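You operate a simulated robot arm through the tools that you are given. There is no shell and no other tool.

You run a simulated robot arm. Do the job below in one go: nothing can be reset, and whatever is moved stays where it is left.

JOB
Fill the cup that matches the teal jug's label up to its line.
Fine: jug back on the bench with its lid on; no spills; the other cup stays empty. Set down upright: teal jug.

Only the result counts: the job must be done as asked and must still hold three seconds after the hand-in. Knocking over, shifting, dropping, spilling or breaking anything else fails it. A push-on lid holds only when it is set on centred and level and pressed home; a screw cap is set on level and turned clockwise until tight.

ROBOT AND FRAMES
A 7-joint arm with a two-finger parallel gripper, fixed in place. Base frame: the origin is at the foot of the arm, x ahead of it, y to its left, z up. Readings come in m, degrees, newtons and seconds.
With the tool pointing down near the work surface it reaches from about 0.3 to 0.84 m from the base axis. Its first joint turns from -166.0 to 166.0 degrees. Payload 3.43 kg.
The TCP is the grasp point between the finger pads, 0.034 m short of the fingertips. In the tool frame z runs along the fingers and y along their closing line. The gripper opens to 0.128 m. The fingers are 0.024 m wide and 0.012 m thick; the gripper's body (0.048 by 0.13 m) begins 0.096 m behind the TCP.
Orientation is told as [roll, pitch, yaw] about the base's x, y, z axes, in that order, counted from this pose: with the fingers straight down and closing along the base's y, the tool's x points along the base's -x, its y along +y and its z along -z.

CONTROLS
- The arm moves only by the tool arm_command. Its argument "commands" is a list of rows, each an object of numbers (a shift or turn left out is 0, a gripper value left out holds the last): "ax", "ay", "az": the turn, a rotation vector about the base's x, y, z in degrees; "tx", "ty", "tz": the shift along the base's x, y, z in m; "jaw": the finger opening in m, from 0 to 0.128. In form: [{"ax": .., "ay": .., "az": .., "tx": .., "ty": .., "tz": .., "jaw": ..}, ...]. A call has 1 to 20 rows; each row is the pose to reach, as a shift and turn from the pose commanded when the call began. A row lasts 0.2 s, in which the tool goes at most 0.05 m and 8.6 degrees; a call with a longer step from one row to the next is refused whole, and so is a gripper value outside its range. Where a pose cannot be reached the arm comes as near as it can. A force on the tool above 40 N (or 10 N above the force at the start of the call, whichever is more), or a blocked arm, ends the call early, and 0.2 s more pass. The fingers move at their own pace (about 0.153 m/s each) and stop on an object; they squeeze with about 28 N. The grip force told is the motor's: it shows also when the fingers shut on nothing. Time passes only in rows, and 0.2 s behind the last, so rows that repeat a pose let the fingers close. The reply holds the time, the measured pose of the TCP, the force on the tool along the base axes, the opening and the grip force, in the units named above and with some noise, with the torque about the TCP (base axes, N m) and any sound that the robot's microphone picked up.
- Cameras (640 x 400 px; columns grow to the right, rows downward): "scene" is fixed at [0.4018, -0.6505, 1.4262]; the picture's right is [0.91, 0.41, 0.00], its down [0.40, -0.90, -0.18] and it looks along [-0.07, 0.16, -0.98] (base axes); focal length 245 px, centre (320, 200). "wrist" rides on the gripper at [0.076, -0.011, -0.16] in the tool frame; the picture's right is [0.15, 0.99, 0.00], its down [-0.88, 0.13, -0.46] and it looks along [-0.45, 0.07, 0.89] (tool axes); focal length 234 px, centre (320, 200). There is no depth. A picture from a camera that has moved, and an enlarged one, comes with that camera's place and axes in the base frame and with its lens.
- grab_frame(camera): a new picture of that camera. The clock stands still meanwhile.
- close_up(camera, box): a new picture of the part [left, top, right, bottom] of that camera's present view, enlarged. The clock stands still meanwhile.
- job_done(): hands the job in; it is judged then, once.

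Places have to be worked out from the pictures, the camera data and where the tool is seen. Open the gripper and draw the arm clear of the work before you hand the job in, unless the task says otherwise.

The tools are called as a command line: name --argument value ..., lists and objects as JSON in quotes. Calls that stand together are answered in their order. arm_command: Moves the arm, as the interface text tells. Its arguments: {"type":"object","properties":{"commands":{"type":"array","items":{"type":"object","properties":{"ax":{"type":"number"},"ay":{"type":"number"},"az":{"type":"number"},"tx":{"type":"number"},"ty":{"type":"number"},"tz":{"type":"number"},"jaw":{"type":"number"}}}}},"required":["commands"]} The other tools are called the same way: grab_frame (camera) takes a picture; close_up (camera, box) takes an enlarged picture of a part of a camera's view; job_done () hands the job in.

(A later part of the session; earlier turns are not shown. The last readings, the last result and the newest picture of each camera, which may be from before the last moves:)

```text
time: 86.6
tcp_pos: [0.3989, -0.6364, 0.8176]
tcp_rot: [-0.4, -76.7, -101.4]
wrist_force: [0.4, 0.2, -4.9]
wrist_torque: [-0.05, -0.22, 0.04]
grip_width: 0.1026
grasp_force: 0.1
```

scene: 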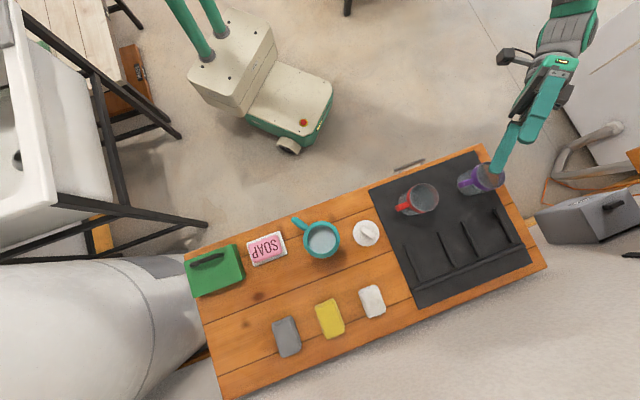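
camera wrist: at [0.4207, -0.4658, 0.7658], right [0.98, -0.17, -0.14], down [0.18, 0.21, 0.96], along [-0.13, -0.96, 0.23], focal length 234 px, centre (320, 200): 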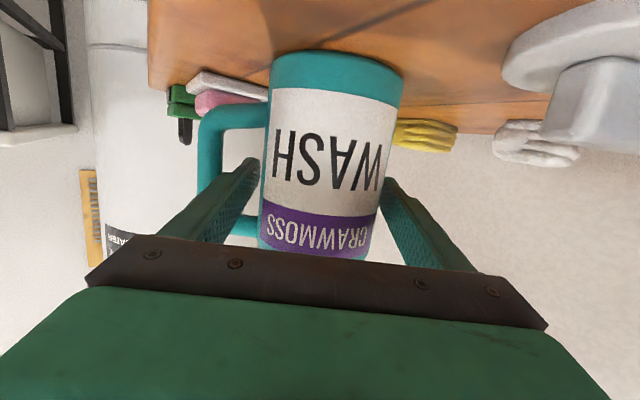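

Contact with the arm's underside (−4 to −5 N) at z≈0.8155. I'll lower 1.5 mm so the jug stands flat, then close on the body.

arm_command --commands '[{"tz": -0.001}, {"tz": -0.0015}, {"tz": -0.0015}]'

arm_command --commands '[{"jaw": 0.096}, {"jaw": 0.092}, {"jaw": 0.088}, {"jaw": 0.084}, {"jaw": 0.08}, {"jaw": 0.07}, {"jaw": 0.06}, {"jaw": 0.06}, {"jaw": 0.06}]'

grab_frame --camera "wrist"

close_up --camera "scene" --box '[270, 150, 430, 270]'

```text
time: 87.4
tcp_pos: [0.3997, -0.636, 0.8154]
tcp_rot: [-0.6, -76.6, -101.2]
wrist_force: [-1.0, 0.7, -2.1]
wrist_torque: [-0.01, -0.14, -0.02]
grip_width: 0.1035
grasp_force: 0.9
```

```text
time: 89.4
tcp_pos: [0.3996, -0.6364, 0.8157]
tcp_rot: [-0.3, -76.7, -101.4]
wrist_force: [-3.2, -0.5, 0.8]
wrist_torque: [-0.21, -0.05, -0.07]
grip_width: 0.086
grasp_force: 28.0
```

```text
taken
camera wrist: at [0.4209, -0.4653, 0.778], right [0.98, -0.17, -0.14], down [0.18, 0.21, 0.96], along [-0.13, -0.96, 0.23], focal length 234 px, centre (320, 200)
```

wrist: 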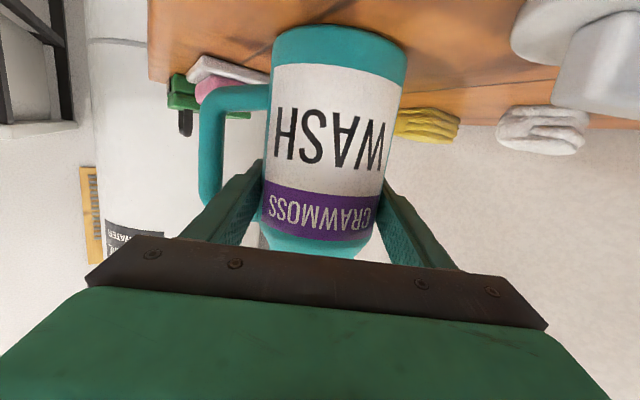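

```text
3.33 times, centred on (350, 210) of scene
camera zoom: at [0.4018, -0.6505, 1.4262], right [0.91, 0.41, 0.0], down [0.4, -0.9, -0.18], along [-0.07, 0.16, -0.98], focal length 816 px, centre (220, 167)
```

zoom: 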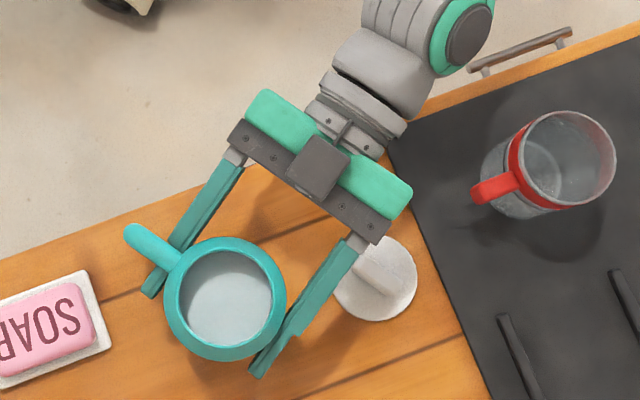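

The body is clamped with the finger seated under the arm. I'll lift slowly 10 mm and check for slip.

arm_command --commands '[{"tz": 0.001}, {"tz": 0.002}, {"tz": 0.004}, {"tz": 0.006}, {"tz": 0.008}, {"tz": 0.01}, {"tz": 0.01}, {"tz": 0.01}, {"tz": 0.01}]'

grab_frame --camera "wrist"

close_up --camera "scene" --box '[270, 150, 430, 270]'

```text
time: 91.4
tcp_pos: [0.3984, -0.6362, 0.826]
tcp_rot: [-0.4, -76.6, -101.2]
wrist_force: [-0.4, 0.7, -6.9]
wrist_torque: [0.01, -0.01, 0.0]
grip_width: 0.0856
grasp_force: 27.3
```

```text
taken
camera wrist: at [0.4212, -0.4651, 0.7878], right [0.98, -0.17, -0.14], down [0.18, 0.21, 0.96], along [-0.13, -0.96, 0.23], focal length 234 px, centre (320, 200)
```

wrist: 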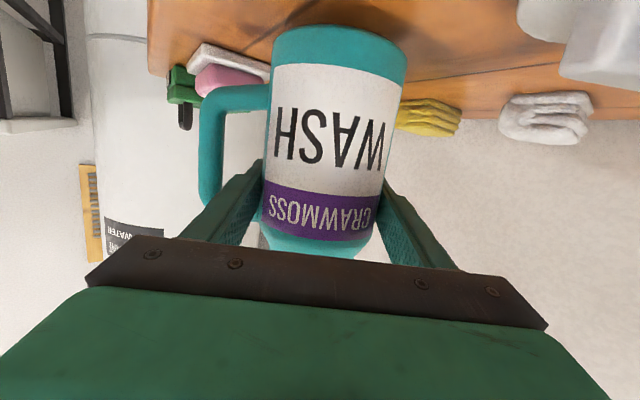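

```text
3.33 times, centred on (350, 210) of scene
camera zoom: at [0.4018, -0.6505, 1.4262], right [0.91, 0.41, 0.0], down [0.4, -0.9, -0.18], along [-0.07, 0.16, -0.98], focal length 816 px, centre (220, 167)
```

zoom: 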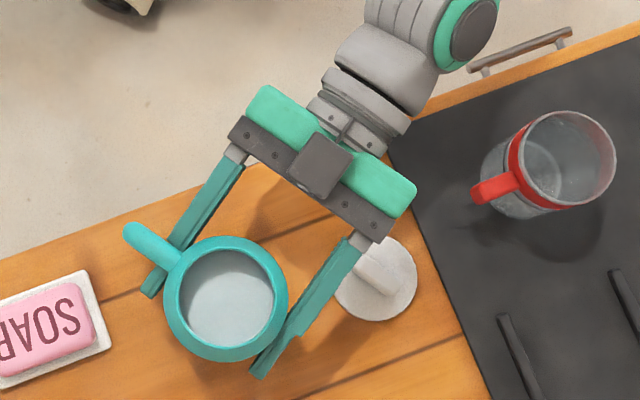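

The jug came up with the gripper with no relative shift, at about 7 N. I'll continue lifting smoothly to clear the cups and check again.

arm_command --commands '[{"tz": 0.003}, {"tz": 0.008}, {"tz": 0.015}, {"tz": 0.024}, {"tz": 0.034}, {"tz": 0.044}, {"tz": 0.054}, {"tz": 0.064}, {"tz": 0.074}, {"tz": 0.084}, {"tz": 0.094}, {"tz": 0.104}, {"tz": 0.113}, {"tz": 0.121}, {"tz": 0.127}, {"tz": 0.13}, {"tz": 0.13}, {"tz": 0.13}]'

grab_frame --camera "wrist"

grab_frame --camera "scene"

```text
time: 95.2
tcp_pos: [0.3986, -0.6369, 0.9554]
tcp_rot: [-0.4, -76.7, -101.3]
wrist_force: [0.3, -0.3, -7.4]
wrist_torque: [0.02, 0.0, 0.03]
grip_width: 0.0857
grasp_force: 27.8
```

```text
taken
camera wrist: at [0.4215, -0.4659, 0.9184], right [0.98, -0.17, -0.14], down [0.18, 0.21, 0.96], along [-0.13, -0.96, 0.23], focal length 234 px, centre (320, 200)
```

wrist: 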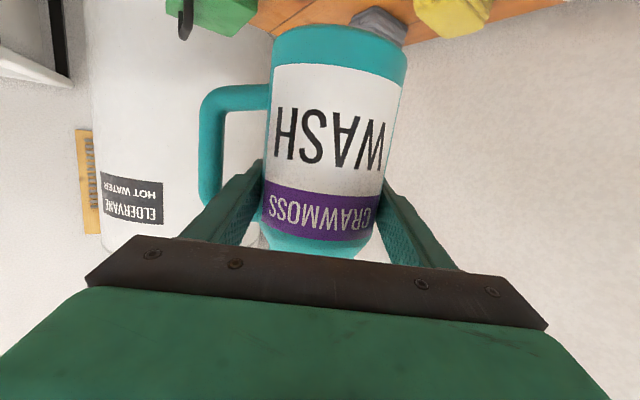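

```text
taken
```

scene: 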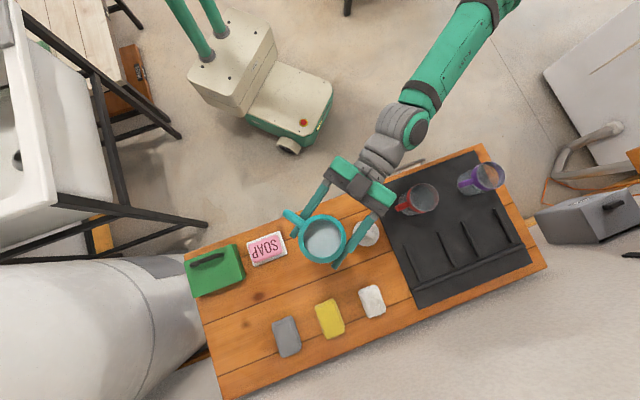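

The jug is stable in the grip. I'll carry it upright and gently to just beside the purple cup, with the TCP about 7 cm short of the cup centre and the jug bottom 4 cm above the rims, turning 20° on the way.

arm_command --commands '[{"az": 0.2, "tx": 0.0027, "ty": 0.0032}, {"az": 0.6, "tx": 0.008, "ty": 0.0095}, {"az": 1.3, "tx": 0.0174, "ty": 0.0205}, {"az": 2.2, "tx": 0.0295, "ty": 0.0347}, {"az": 3.3, "tx": 0.0442, "ty": 0.0521}, {"az": 4.4, "tx": 0.059, "ty": 0.0694}, {"az": 5.6, "tx": 0.075, "ty": 0.0883}, {"az": 6.8, "tx": 0.0911, "ty": 0.1073}, {"az": 8.0, "tx": 0.1072, "ty": 0.1262}, {"az": 9.2, "tx": 0.1233, "ty": 0.1451}, {"az": 10.4, "tx": 0.1394, "ty": 0.1641}, {"az": 11.6, "tx": 0.1554, "ty": 0.183}, {"az": 12.8, "tx": 0.1715, "ty": 0.2019}, {"az": 14.0, "tx": 0.1876, "ty": 0.2209}, {"az": 15.2, "tx": 0.2037, "ty": 0.2398}, {"az": 16.4, "tx": 0.2198, "ty": 0.2587}, {"az": 17.6, "tx": 0.2358, "ty": 0.2776}, {"az": 18.6, "tx": 0.2492, "ty": 0.2934}, {"az": 19.4, "tx": 0.26, "ty": 0.306}, {"az": 20.0, "tx": 0.268, "ty": 0.3155}]'

grab_frame --camera "wrist"

grab_frame --camera "scene"

```text
time: 99.4
tcp_pos: [0.6689, -0.3201, 0.9557]
tcp_rot: [-0.5, -76.6, -81.3]
wrist_force: [-1.0, 0.4, -7.0]
wrist_torque: [0.02, -0.04, 0.03]
grip_width: 0.0859
grasp_force: 28.1
```

```text
taken
camera wrist: at [0.63, -0.1521, 0.9184], right [0.97, 0.18, -0.14], down [0.1, 0.26, 0.96], along [0.21, -0.95, 0.23], focal length 234 px, centre (320, 200)
```

wrist: 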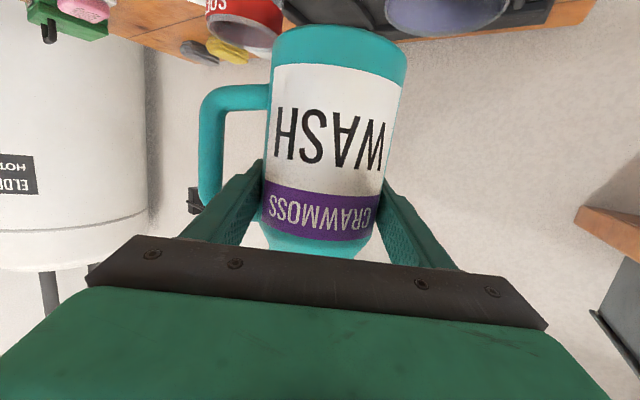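

```text
taken
```

scene: 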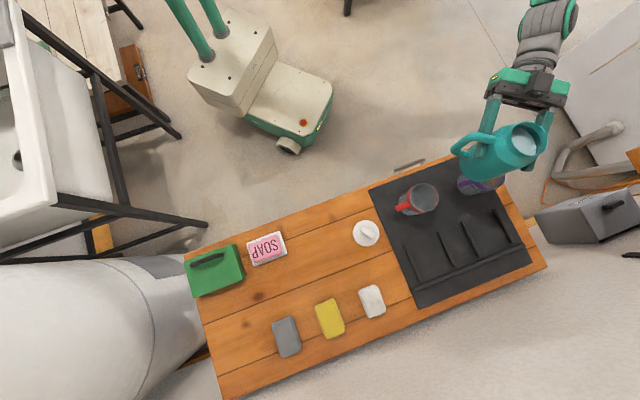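

The jug is upright beside and above the purple cup. Stage one: tilt it about the horizontal tool direction to 27°, just short of pouring, lowering it slightly; then look.

arm_command --commands '[{"ax": -0.29, "ay": 1.98, "tz": -0.003}, {"ax": -0.72, "ay": 4.95, "tz": -0.006}, {"ax": -1.3, "ay": 8.91, "tz": -0.01}, {"ax": -1.87, "ay": 12.87, "tz": -0.014}, {"ax": -2.45, "ay": 16.83, "tz": -0.018}, {"ax": -2.88, "ay": 19.8, "tz": -0.021}, {"ax": -3.17, "ay": 21.78, "tz": -0.023}, {"ax": -3.31, "ay": 22.77, "tz": -0.025}, {"ax": -3.31, "ay": 22.77, "tz": -0.025}, {"ax": -3.31, "ay": 22.77, "tz": -0.025}]'

grab_frame --camera "wrist"

close_up --camera "scene" --box '[420, 90, 580, 210]'

```text
time: 101.6
tcp_pos: [0.6675, -0.3207, 0.9298]
tcp_rot: [-61.7, -63.5, -22.7]
wrist_force: [-0.5, -0.3, -7.7]
wrist_torque: [0.01, -0.09, -0.02]
grip_width: 0.086
grasp_force: 27.8
```

```text
taken
camera wrist: at [0.616, -0.1545, 0.9], right [0.84, 0.16, -0.52], down [0.46, 0.31, 0.83], along [0.29, -0.94, 0.19], focal length 234 px, centre (320, 200)
```

wrist: 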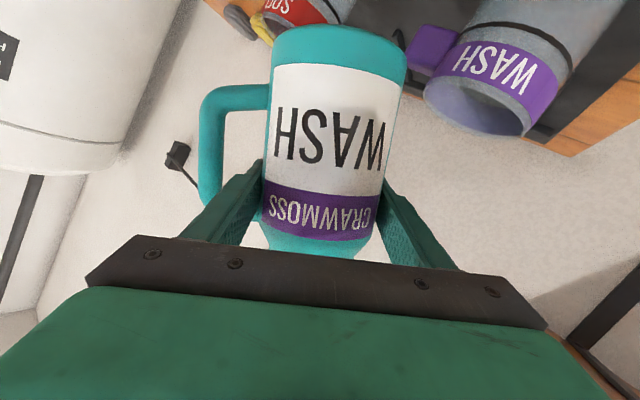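

```text
3.33 times, centred on (500, 150) of scene
camera zoom: at [0.4018, -0.6505, 1.4262], right [0.91, 0.41, 0.0], down [0.4, -0.9, -0.18], along [-0.07, 0.16, -0.98], focal length 816 px, centre (-280, 367)
```

zoom: 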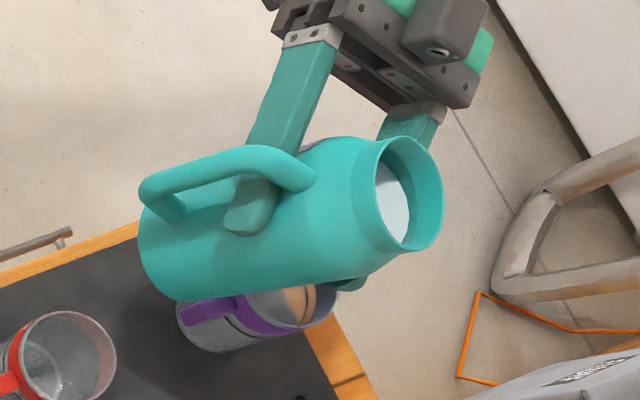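

The jug is tilted 23° with nothing poured yet, and the wrist camera sees right into the purple cup. I'll enlarge that view to refine the cup's position and see its line.

close_up --camera "wrist" --box '[400, 0, 600, 160]'

```text
2.50 times, centred on (500, 80) of wrist
camera zoom: at [0.616, -0.1545, 0.9], right [0.84, 0.16, -0.52], down [0.46, 0.31, 0.83], along [0.29, -0.94, 0.19], focal length 585 px, centre (-130, 500)
```

zoom: 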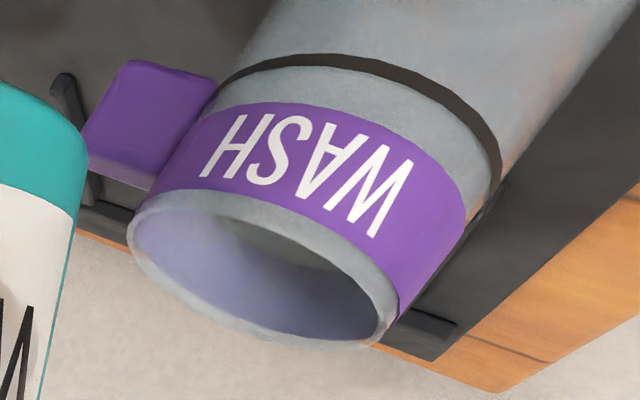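

Combining all views, the cup rim is at about (0.732, -0.3135, 0.816). I'll shift the TCP about 9 mm back so the lip sits just short of the cup's centre, and tilt to about 30°, where flow may begin.

arm_command --commands '[{"ax": -0.14, "ay": 1.0, "tx": -0.003, "ty": -0.001, "tz": -0.003}, {"ax": -0.36, "ay": 2.5, "tx": -0.006, "ty": -0.002, "tz": -0.006}, {"ax": -0.58, "ay": 4.0, "tx": -0.0087, "ty": -0.0033, "tz": -0.01}, {"ax": -0.79, "ay": 5.5, "tx": -0.0087, "ty": -0.0033, "tz": -0.013}, {"ax": -1.0, "ay": 7.0, "tx": -0.0087, "ty": -0.0033, "tz": -0.015}, {"ax": -1.0, "ay": 7.0, "tx": -0.0087, "ty": -0.0033, "tz": -0.015}, {"ax": -1.0, "ay": 7.0, "tx": -0.0087, "ty": -0.0033, "tz": -0.015}]'

grab_frame --camera "wrist"

close_up --camera "scene" --box '[420, 90, 580, 210]'

```text
time: 103.2
tcp_pos: [0.6583, -0.324, 0.9149]
tcp_rot: [-68.4, -57.4, -16.9]
wrist_force: [0.5, 0.2, -7.3]
wrist_torque: [0.04, -0.06, -0.02]
grip_width: 0.0857
grasp_force: 27.6
```

```text
taken
camera wrist: at [0.6033, -0.1576, 0.8886], right [0.77, 0.15, -0.62], down [0.56, 0.32, 0.77], along [0.31, -0.93, 0.17], focal length 234 px, centre (320, 200)
```

wrist: 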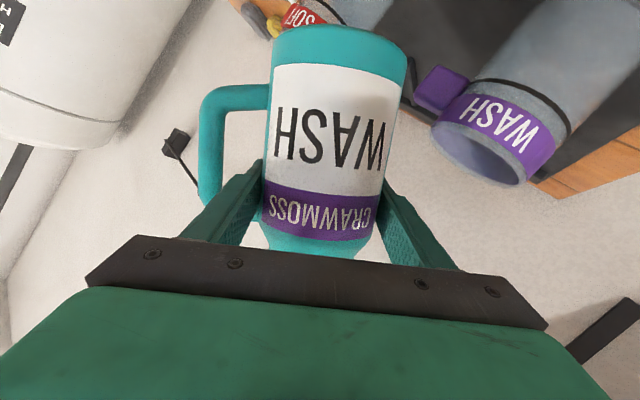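

```text
3.33 times, centred on (500, 150) of scene
camera zoom: at [0.4018, -0.6505, 1.4262], right [0.91, 0.41, 0.0], down [0.4, -0.9, -0.18], along [-0.07, 0.16, -0.98], focal length 816 px, centre (-280, 367)
```

zoom: 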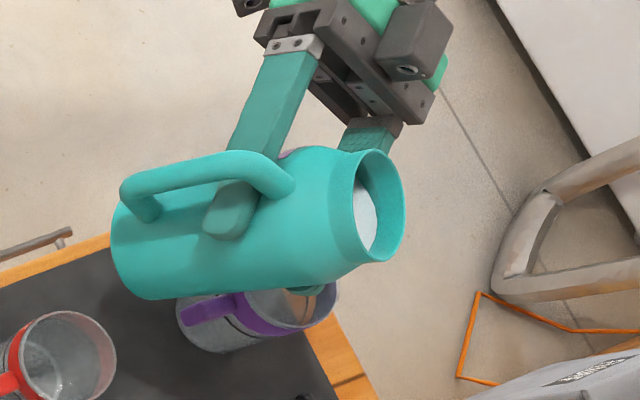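

Nothing pours yet at 30°. I'll continue to about 36° while lowering the jug, then check.

arm_command --commands '[{"ax": -0.22, "ay": 1.5, "tz": -0.004}, {"ax": -0.43, "ay": 3.0, "tz": -0.008}, {"ax": -0.65, "ay": 4.5, "tz": -0.012}, {"ax": -0.86, "ay": 5.9, "tz": -0.015}, {"ax": -0.86, "ay": 5.9, "tz": -0.015}, {"ax": -0.86, "ay": 5.9, "tz": -0.015}]'

grab_frame --camera "wrist"

close_up --camera "scene" --box '[420, 90, 580, 210]'

```text
time: 104.6
tcp_pos: [0.6566, -0.3242, 0.9006]
tcp_rot: [-72.5, -51.8, -13.5]
wrist_force: [-0.7, 0.6, -7.3]
wrist_torque: [0.06, -0.13, 0.01]
grip_width: 0.0857
grasp_force: 28.2
```

```text
taken
camera wrist: at [0.6005, -0.1584, 0.8767], right [0.7, 0.14, -0.7], down [0.63, 0.34, 0.7], along [0.33, -0.93, 0.15], focal length 234 px, centre (320, 200)
```

wrist: 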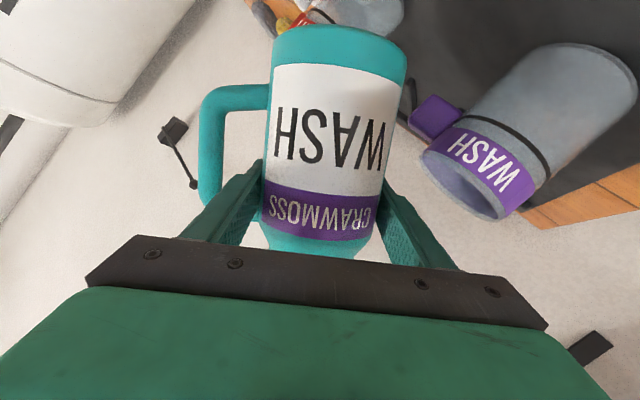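

```text
3.33 times, centred on (500, 150) of scene
camera zoom: at [0.4018, -0.6505, 1.4262], right [0.91, 0.41, 0.0], down [0.4, -0.9, -0.18], along [-0.07, 0.16, -0.98], focal length 816 px, centre (-280, 367)
```

zoom: 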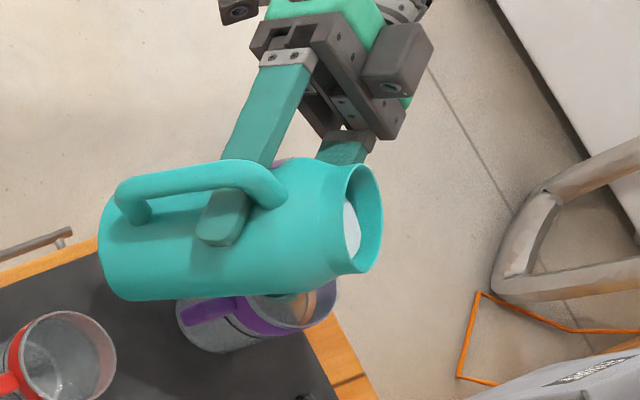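

Still no flow at 36°. On to about 42° with the TCP near z 0.888.

arm_command --commands '[{"ax": -0.22, "ay": 1.5, "tz": -0.003}, {"ax": -0.43, "ay": 3.0, "tz": -0.006}, {"ax": -0.65, "ay": 4.5, "tz": -0.009}, {"ax": -0.86, "ay": 5.9, "tz": -0.012}, {"ax": -0.86, "ay": 5.9, "tz": -0.012}, {"ax": -0.86, "ay": 5.9, "tz": -0.012}]'

grab_frame --camera "wrist"

close_up --camera "scene" --box '[420, 90, 580, 210]'

```text
time: 106.0
tcp_pos: [0.6584, -0.3234, 0.8885]
tcp_rot: [-75.7, -46.2, -11.2]
wrist_force: [-0.1, 0.0, -7.6]
wrist_torque: [0.06, -0.1, 0.05]
grip_width: 0.0858
grasp_force: 28.2
```

```text
taken
camera wrist: at [0.5988, -0.1574, 0.8679], right [0.63, 0.13, -0.77], down [0.7, 0.35, 0.63], along [0.34, -0.93, 0.13], focal length 234 px, centre (320, 200)
```

wrist: 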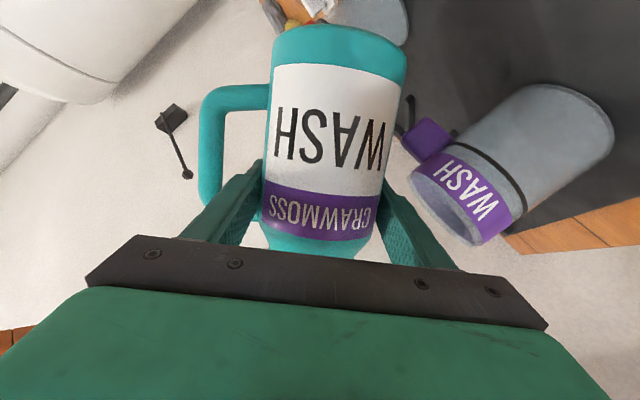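

```text
3.33 times, centred on (500, 150) of scene
camera zoom: at [0.4018, -0.6505, 1.4262], right [0.91, 0.41, 0.0], down [0.4, -0.9, -0.18], along [-0.07, 0.16, -0.98], focal length 816 px, centre (-280, 367)
```

zoom: 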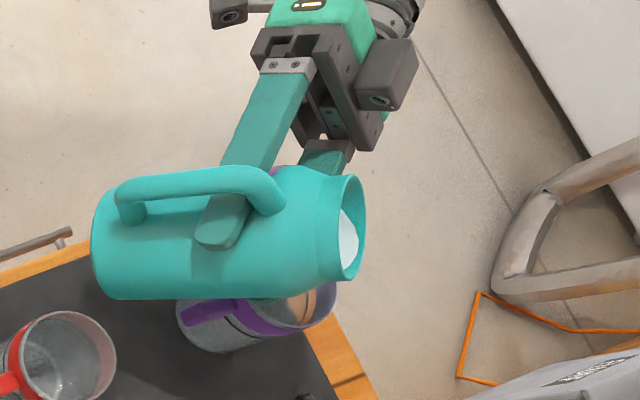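

The liquid is right at the lip at 42°, and the lip is over the cup about 14 mm short of its centre. I'll tilt slowly to about 46°.

arm_command --commands '[{"ax": -0.14, "ay": 1.0, "tz": -0.001}, {"ax": -0.29, "ay": 2.0, "tz": -0.002}, {"ax": -0.43, "ay": 3.0, "tz": -0.003}, {"ax": -0.58, "ay": 4.0, "tz": -0.004}, {"ax": -0.58, "ay": 4.0, "tz": -0.004}, {"ax": -0.58, "ay": 4.0, "tz": -0.004}]'

grab_frame --camera "wrist"

close_up --camera "scene" --box '[420, 90, 580, 210]'

```text
time: 107.4
tcp_pos: [0.6581, -0.324, 0.8847]
tcp_rot: [-77.4, -42.4, -10.0]
wrist_force: [0.4, 0.1, -7.3]
wrist_torque: [0.02, -0.15, -0.02]
grip_width: 0.0857
grasp_force: 28.0
```

```text
taken
camera wrist: at [0.5971, -0.1578, 0.8662], right [0.57, 0.12, -0.81], down [0.74, 0.35, 0.57], along [0.35, -0.93, 0.11], focal length 234 px, centre (320, 200)
```

wrist: 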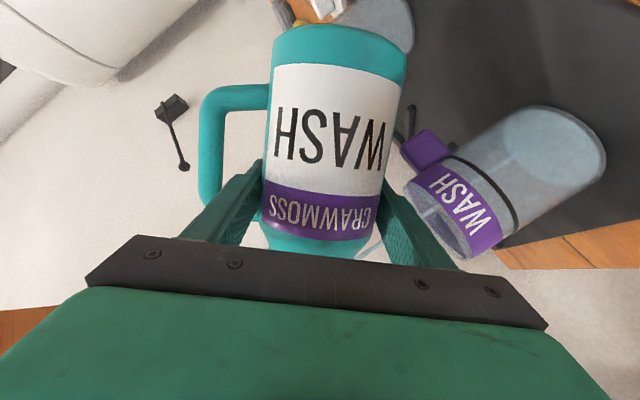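

```text
3.33 times, centred on (500, 150) of scene
camera zoom: at [0.4018, -0.6505, 1.4262], right [0.91, 0.41, 0.0], down [0.4, -0.9, -0.18], along [-0.07, 0.16, -0.98], focal length 816 px, centre (-280, 367)
```

zoom: 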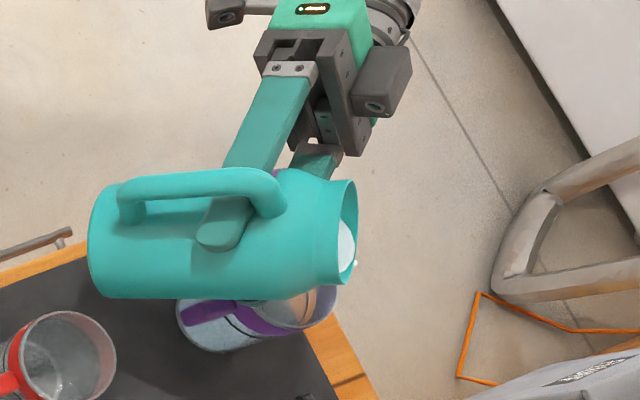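

A thin stream now runs from the lip into the cup. I'll enlarge to see the stream's landing place and the level.

close_up --camera "wrist" --box '[340, 90, 620, 280]'

close_up --camera "scene" --box '[450, 140, 520, 190]'

```text
2.11 times, centred on (480, 185) of wrist
camera zoom: at [0.5971, -0.1578, 0.8662], right [0.57, 0.12, -0.81], down [0.74, 0.35, 0.57], along [0.35, -0.93, 0.11], focal length 493 px, centre (-17, 232)
```

zoom: 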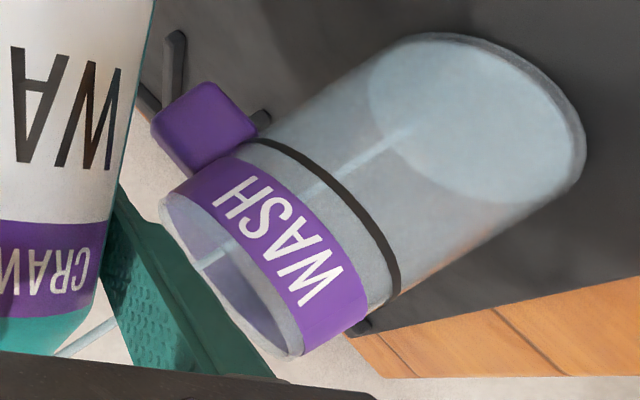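

```text
8.00 times, centred on (485, 165) of scene
camera zoom: at [0.4018, -0.6505, 1.4262], right [0.91, 0.41, 0.0], down [0.4, -0.9, -0.18], along [-0.07, 0.16, -0.98], focal length 1958 px, centre (-1000, 480)
```

zoom: 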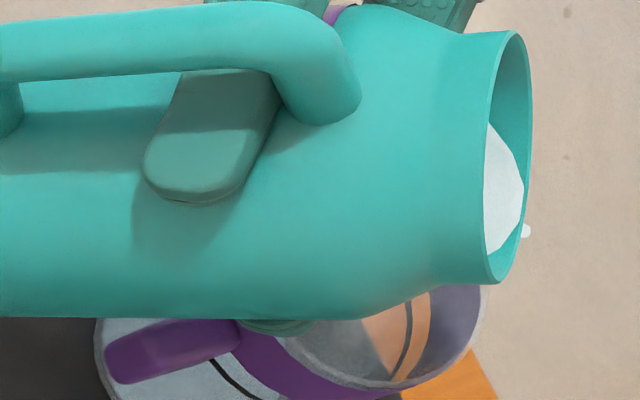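

The stream falls cleanly inside the cup's opening and liquid is collecting. I'll hold this angle for a second and see how the level changes.

arm_command --commands '[{"tz": 0.0}, {"tz": 0.0}, {"tz": 0.0}, {"tz": 0.0}, {"tz": 0.0}]'

close_up --camera "wrist" --box '[340, 90, 620, 280]'

close_up --camera "scene" --box '[450, 140, 520, 190]'

```text
time: 108.6
tcp_pos: [0.6586, -0.3226, 0.8846]
tcp_rot: [-77.4, -42.5, -9.8]
wrist_force: [-0.4, 0.3, -7.4]
wrist_torque: [0.04, -0.12, 0.0]
grip_width: 0.0856
grasp_force: 27.7
```

```text
2.11 times, centred on (480, 185) of wrist
camera zoom: at [0.5971, -0.1578, 0.8662], right [0.57, 0.12, -0.81], down [0.74, 0.35, 0.57], along [0.35, -0.93, 0.11], focal length 493 px, centre (-17, 232)
```

zoom: 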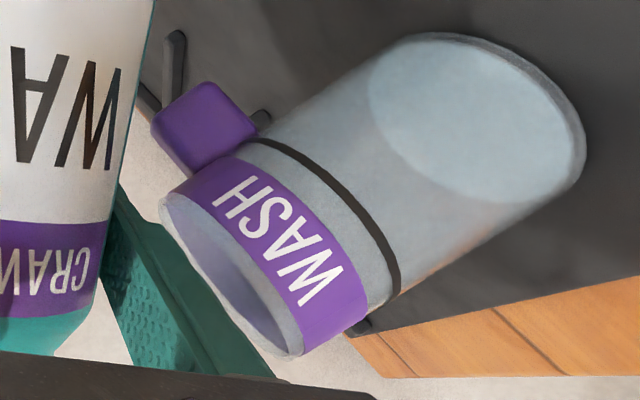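

```text
8.00 times, centred on (485, 165) of scene
camera zoom: at [0.4018, -0.6505, 1.4262], right [0.91, 0.41, 0.0], down [0.4, -0.9, -0.18], along [-0.07, 0.16, -0.98], focal length 1958 px, centre (-1000, 480)
```

zoom: 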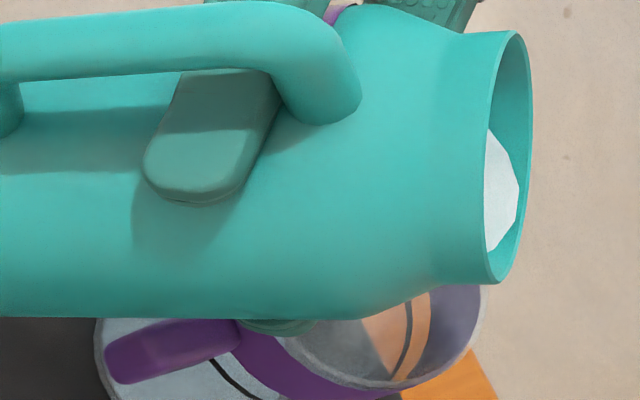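

The flow stopped by itself: it behaves quasi-statically, so volume follows tilt. I'll tilt another 4° and hold.

arm_command --commands '[{"ax": -0.14, "ay": 1.0}, {"ax": -0.29, "ay": 2.0}, {"ax": -0.43, "ay": 3.0}, {"ax": -0.58, "ay": 4.0}, {"ax": -0.58, "ay": 4.0}, {"ax": -0.58, "ay": 4.0}, {"ax": -0.58, "ay": 4.0}, {"ax": -0.58, "ay": 4.0}]'

close_up --camera "wrist" --box '[340, 90, 620, 280]'

close_up --camera "scene" --box '[450, 140, 520, 190]'

```text
time: 110.4
tcp_pos: [0.6582, -0.3229, 0.8841]
tcp_rot: [-79.1, -38.5, -8.8]
wrist_force: [0.3, -0.4, -6.8]
wrist_torque: [0.04, -0.14, 0.01]
grip_width: 0.0857
grasp_force: 28.1
```

```text
2.11 times, centred on (480, 185) of wrist
camera zoom: at [0.5963, -0.1583, 0.8688], right [0.51, 0.11, -0.85], down [0.78, 0.36, 0.52], along [0.36, -0.93, 0.1], focal length 493 px, centre (-17, 232)
```

zoom: 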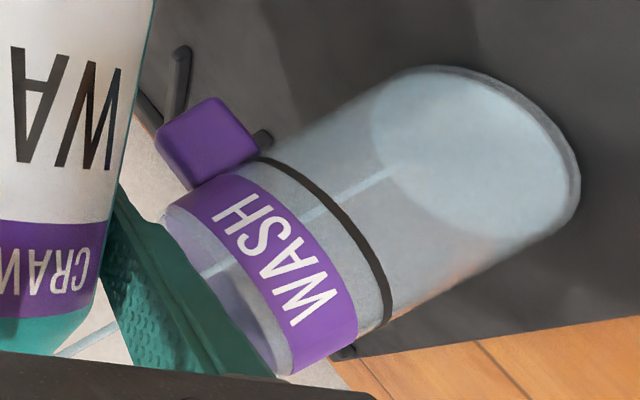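

```text
8.00 times, centred on (485, 165) of scene
camera zoom: at [0.4018, -0.6505, 1.4262], right [0.91, 0.41, 0.0], down [0.4, -0.9, -0.18], along [-0.07, 0.16, -0.98], focal length 1958 px, centre (-1000, 480)
```

zoom: 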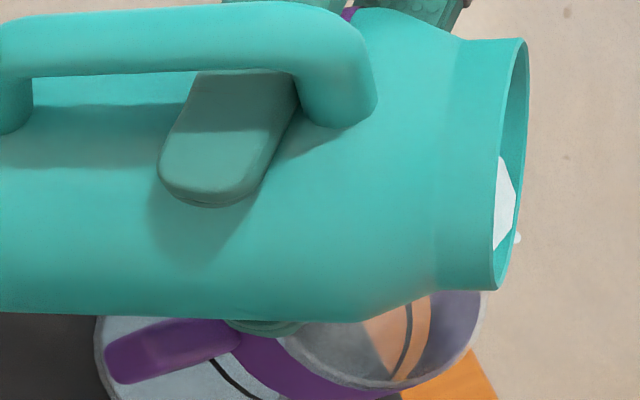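

Still a thin stream at 50°, with the level around 2 cm deep and roughly 4 cm below the line. I'll tilt to 54° slowly and hold.

arm_command --commands '[{"tz": 0.0}, {"ax": -0.14, "ay": 1.0}, {"ax": -0.29, "ay": 2.0}, {"ax": -0.43, "ay": 3.0}, {"ax": -0.58, "ay": 4.0}, {"ax": -0.58, "ay": 4.0}, {"ax": -0.58, "ay": 4.0}, {"ax": -0.58, "ay": 4.0}, {"ax": -0.58, "ay": 4.0}, {"ax": -0.58, "ay": 4.0}]'

close_up --camera "wrist" --box '[340, 90, 620, 280]'

close_up --camera "scene" --box '[440, 130, 530, 200]'

```text
time: 112.6
tcp_pos: [0.6577, -0.3247, 0.8843]
tcp_rot: [-80.6, -34.7, -7.8]
wrist_force: [0.1, -0.8, -6.5]
wrist_torque: [0.05, -0.09, -0.02]
grip_width: 0.0857
grasp_force: 27.7
```

```text
2.11 times, centred on (480, 185) of wrist
camera zoom: at [0.5955, -0.1589, 0.8714], right [0.45, 0.1, -0.89], down [0.81, 0.36, 0.46], along [0.37, -0.93, 0.08], focal length 493 px, centre (-17, 232)
```

zoom: 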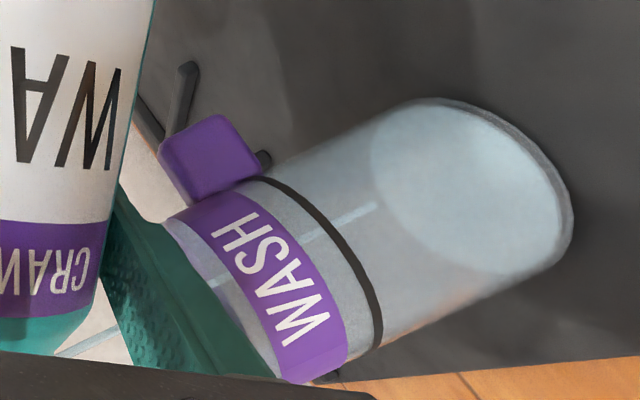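

```text
5.71 times, centred on (485, 165) of scene
camera zoom: at [0.4018, -0.6505, 1.4262], right [0.91, 0.41, 0.0], down [0.4, -0.9, -0.18], along [-0.07, 0.16, -0.98], focal length 1398 px, centre (-623, 400)
```

zoom: 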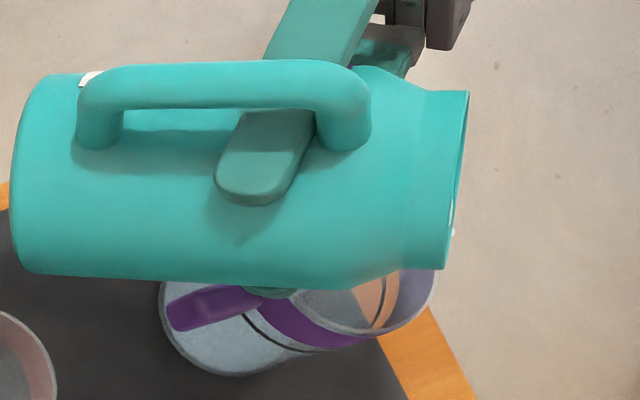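

The stream continues at 54°, level around z 0.745. I'll hold two seconds to let the flow settle and re-measure.

arm_command --commands '[{"tz": 0.0}, {"tz": 0.0}, {"tz": 0.0}, {"tz": 0.0}, {"tz": 0.0}, {"tz": 0.0}, {"tz": 0.0}, {"tz": 0.0}, {"tz": 0.0}, {"tz": 0.0}]'

close_up --camera "wrist" --box '[340, 90, 620, 280]'

close_up --camera "scene" --box '[440, 130, 530, 200]'

```text
time: 114.8
tcp_pos: [0.6585, -0.3247, 0.8845]
tcp_rot: [-80.6, -34.8, -7.9]
wrist_force: [0.2, -0.1, -7.0]
wrist_torque: [0.03, -0.09, 0.01]
grip_width: 0.0858
grasp_force: 27.7
```

```text
2.11 times, centred on (480, 185) of wrist
camera zoom: at [0.5955, -0.1589, 0.8714], right [0.45, 0.1, -0.89], down [0.81, 0.36, 0.46], along [0.37, -0.93, 0.08], focal length 493 px, centre (-17, 232)
```

zoom: 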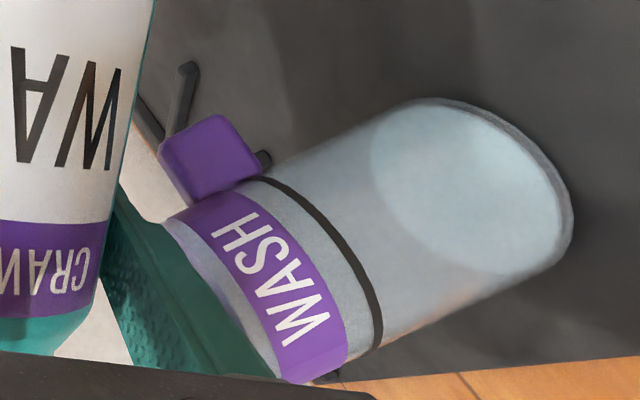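

```text
5.71 times, centred on (485, 165) of scene
camera zoom: at [0.4018, -0.6505, 1.4262], right [0.91, 0.41, 0.0], down [0.4, -0.9, -0.18], along [-0.07, 0.16, -0.98], focal length 1398 px, centre (-623, 400)
```

zoom: 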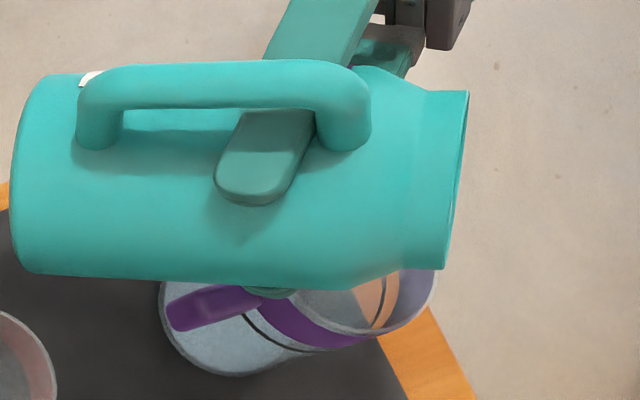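

The flow stopped again at 54°; the poured amount (about 70 mL) matches my estimate, and the line should need about 66°. I'll go to 59° slowly and hold.

arm_command --commands '[{"ax": -0.12, "ay": 0.8}, {"ax": -0.23, "ay": 1.6}, {"ax": -0.35, "ay": 2.4}, {"ax": -0.46, "ay": 3.2}, {"ax": -0.58, "ay": 4.0}, {"ax": -0.69, "ay": 4.8}, {"ax": -0.69, "ay": 4.8}, {"ax": -0.69, "ay": 4.8}, {"ax": -0.69, "ay": 4.8}, {"ax": -0.69, "ay": 4.8}, {"ax": -0.69, "ay": 4.8}, {"ax": -0.69, "ay": 4.8}, {"ax": -0.69, "ay": 4.8}, {"ax": -0.69, "ay": 4.8}]'

close_up --camera "wrist" --box '[340, 90, 620, 280]'

close_up --camera "scene" --box '[440, 130, 530, 200]'

```text
time: 117.8
tcp_pos: [0.6586, -0.3237, 0.8852]
tcp_rot: [-82.1, -30.0, -7.2]
wrist_force: [-0.3, -0.6, -5.9]
wrist_torque: [0.06, -0.08, -0.02]
grip_width: 0.0858
grasp_force: 28.4
```

```text
2.11 times, centred on (480, 185) of wrist
camera zoom: at [0.5944, -0.1588, 0.875], right [0.38, 0.09, -0.92], down [0.85, 0.37, 0.38], along [0.37, -0.93, 0.06], focal length 493 px, centre (-17, 232)
```

zoom: 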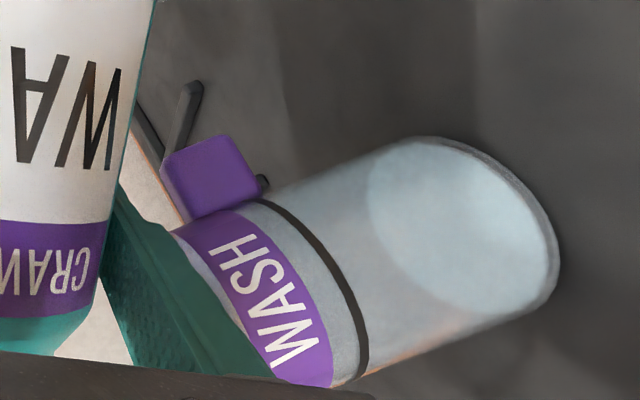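

```text
5.71 times, centred on (485, 165) of scene
camera zoom: at [0.4018, -0.6505, 1.4262], right [0.91, 0.41, 0.0], down [0.4, -0.9, -0.18], along [-0.07, 0.16, -0.98], focal length 1398 px, centre (-623, 400)
```

zoom: 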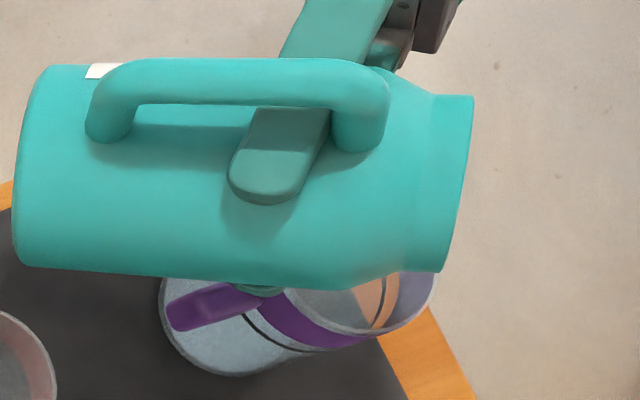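

Flow has stopped at 59°. I'll enlarge the cup further in both views to judge the level.

close_up --camera "wrist" --box '[430, 145, 600, 265]'

close_up --camera "scene" --box '[462, 170, 512, 200]'

```text
3.33 times, centred on (515, 205) of wrist
camera zoom: at [0.5944, -0.1588, 0.875], right [0.38, 0.09, -0.92], down [0.85, 0.37, 0.38], along [0.37, -0.93, 0.06], focal length 781 px, centre (-330, 183)
```

zoom: 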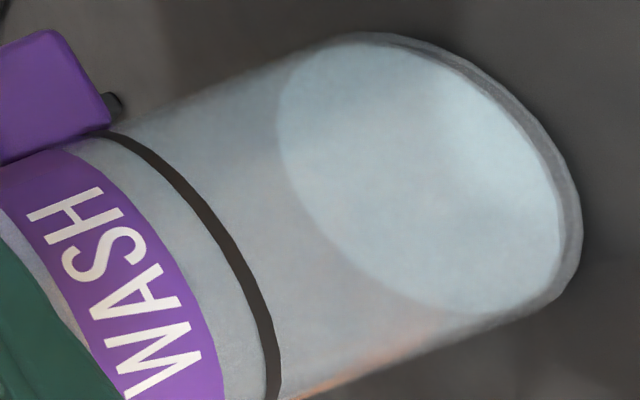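

```text
12.80 times, centred on (487, 185) of scene
camera zoom: at [0.4018, -0.6505, 1.4262], right [0.91, 0.41, 0.0], down [0.4, -0.9, -0.18], along [-0.07, 0.16, -0.98], focal length 3133 px, centre (-1818, 392)
```

zoom: 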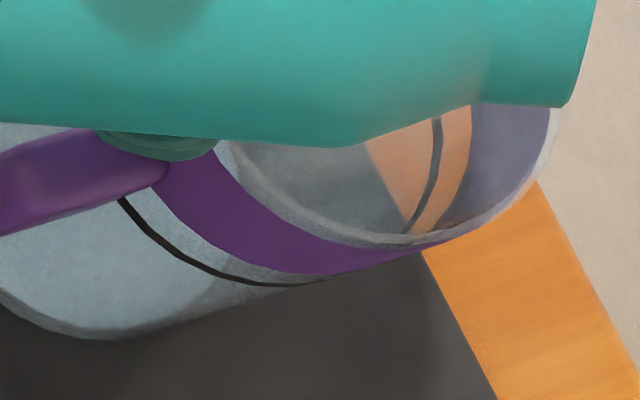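

The level is hard to read with the jug in the way. I'll roll the jug back toward upright (which stops any flow), raise it and draw it aside so the cameras can see the cup.

arm_command --commands '[{"ax": 0.29, "ay": -2.0, "tz": 0.001}, {"ax": 0.72, "ay": -5.0, "tz": 0.004}, {"ax": 1.44, "ay": -10.0, "tz": 0.01}, {"ax": 2.16, "ay": -15.0, "tz": 0.016}, {"ax": 2.88, "ay": -20.0, "tz": 0.022}, {"ax": 3.6, "ay": -25.0, "tz": 0.028}, {"ax": 4.32, "ay": -30.0, "tz": 0.034}, {"ax": 5.04, "ay": -35.0, "tz": 0.04}, {"ax": 5.76, "ay": -40.0, "tz": 0.046}, {"ax": 6.3, "ay": -44.0, "tz": 0.05}, {"ax": 6.3, "ay": -44.0, "tz": 0.05, "tx": -0.001, "ty": 0.006}, {"ax": 6.3, "ay": -44.0, "tz": 0.05, "tx": -0.003, "ty": 0.02}, {"ax": 6.3, "ay": -44.0, "tz": 0.05, "tx": -0.006, "ty": 0.04}, {"ax": 6.3, "ay": -44.0, "tz": 0.05, "tx": -0.009, "ty": 0.062}, {"ax": 6.3, "ay": -44.0, "tz": 0.05, "tx": -0.012, "ty": 0.084}, {"ax": 6.3, "ay": -44.0, "tz": 0.05, "tx": -0.015, "ty": 0.104}, {"ax": 6.3, "ay": -44.0, "tz": 0.05, "tx": -0.0175, "ty": 0.12}, {"ax": 6.3, "ay": -44.0, "tz": 0.05, "tx": -0.0187, "ty": 0.128}, {"ax": 6.3, "ay": -44.0, "tz": 0.05, "tx": -0.0187, "ty": 0.128}]'

close_up --camera "scene" --box '[445, 145, 525, 205]'

grab_frame --camera "wrist"

grab_frame --camera "scene"

```text
time: 121.8
tcp_pos: [0.639, -0.1972, 0.9337]
tcp_rot: [-48.9, -70.4, -34.7]
wrist_force: [0.7, -0.1, -5.9]
wrist_torque: [0.01, -0.07, -0.01]
grip_width: 0.086
grasp_force: 27.9
```

```text
6.67 times, centred on (485, 175) of scene
camera zoom: at [0.4018, -0.6505, 1.4262], right [0.91, 0.41, 0.0], down [0.4, -0.9, -0.18], along [-0.07, 0.16, -0.98], focal length 1632 px, centre (-780, 367)
```

zoom: 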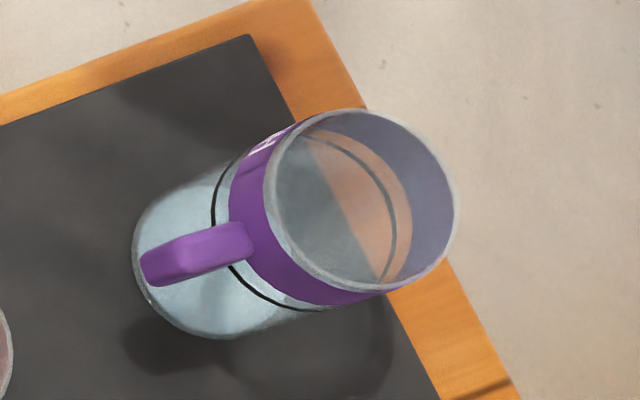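

```text
taken
camera wrist: at [0.5933, -0.0289, 0.9007], right [0.91, 0.17, -0.39], down [0.33, 0.29, 0.9], along [0.26, -0.94, 0.21], focal length 234 px, centre (320, 200)
```

wrist: 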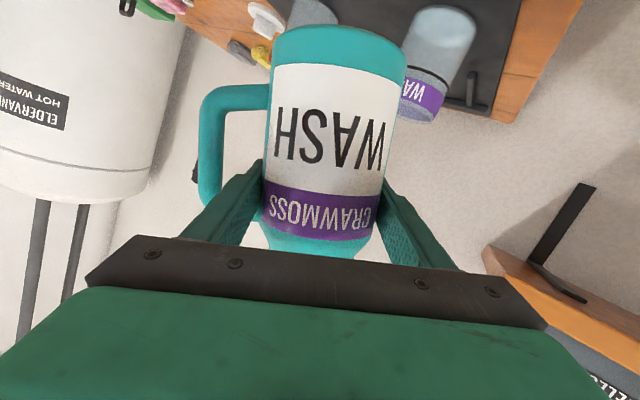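

```text
taken
```

scene: 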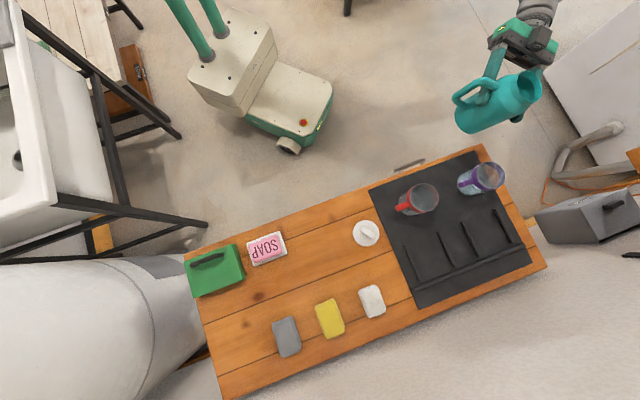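

The cup and its line are clearly visible now and nothing is spilled. I'll zoom in further on the cup wall to find the liquid surface.

close_up --camera "scene" --box '[456, 158, 506, 198]'

close_up --camera "wrist" --box '[380, 0, 500, 130]'

```text
10.00 times, centred on (481, 178) of scene
camera zoom: at [0.4018, -0.6505, 1.4262], right [0.91, 0.41, 0.0], down [0.4, -0.9, -0.18], along [-0.07, 0.16, -0.98], focal length 2447 px, centre (-1290, 420)
```

zoom: 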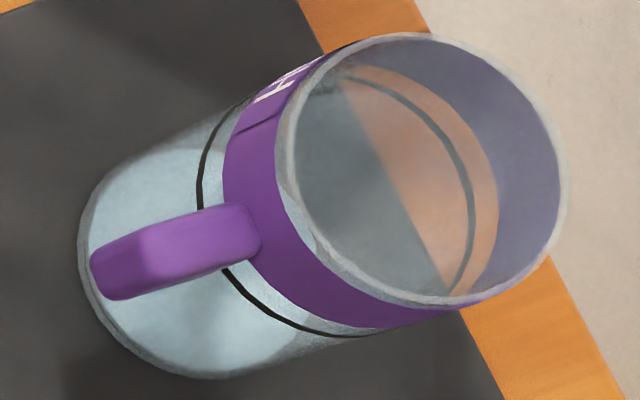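

```text
3.08 times, centred on (440, 65) of wrist
camera zoom: at [0.5933, -0.0289, 0.9007], right [0.91, 0.17, -0.39], down [0.33, 0.29, 0.9], along [0.26, -0.94, 0.21], focal length 720 px, centre (-49, 615)
```

zoom: 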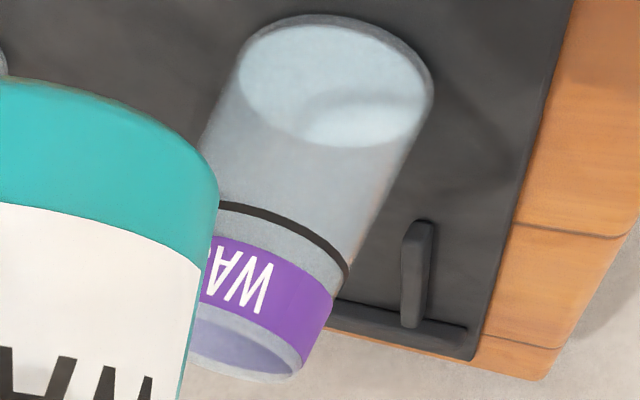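

I'll zoom further into the lower part of the cup from the wrist camera to find the surface edge.

close_up --camera "wrist" --box '[405, 0, 485, 60]'

close_up --camera "wrist" --box '[395, 30, 475, 90]'

```text
6.67 times, centred on (445, 30) of wrist
camera zoom: at [0.5933, -0.0289, 0.9007], right [0.91, 0.17, -0.39], down [0.33, 0.29, 0.9], along [0.26, -0.94, 0.21], focal length 1561 px, centre (-513, 1333)
```

zoom: 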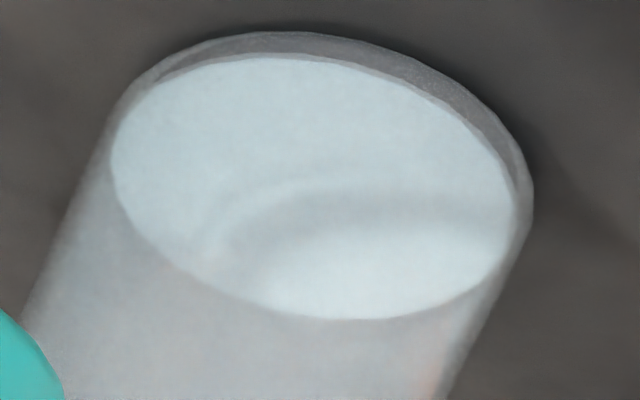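

```text
6.67 times, centred on (435, 60) of wrist
camera zoom: at [0.5933, -0.0289, 0.9007], right [0.91, 0.17, -0.39], down [0.33, 0.29, 0.9], along [0.26, -0.94, 0.21], focal length 1561 px, centre (-447, 1133)
```

zoom: 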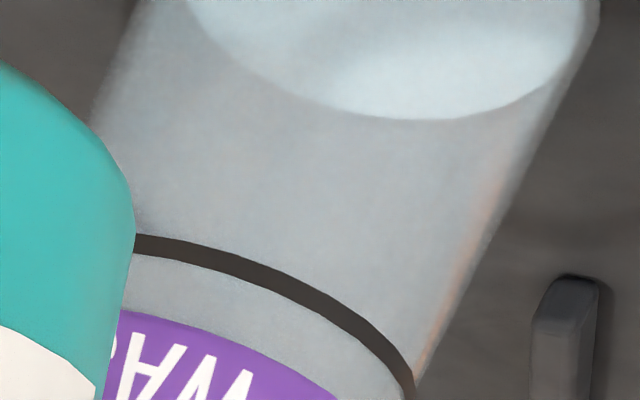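

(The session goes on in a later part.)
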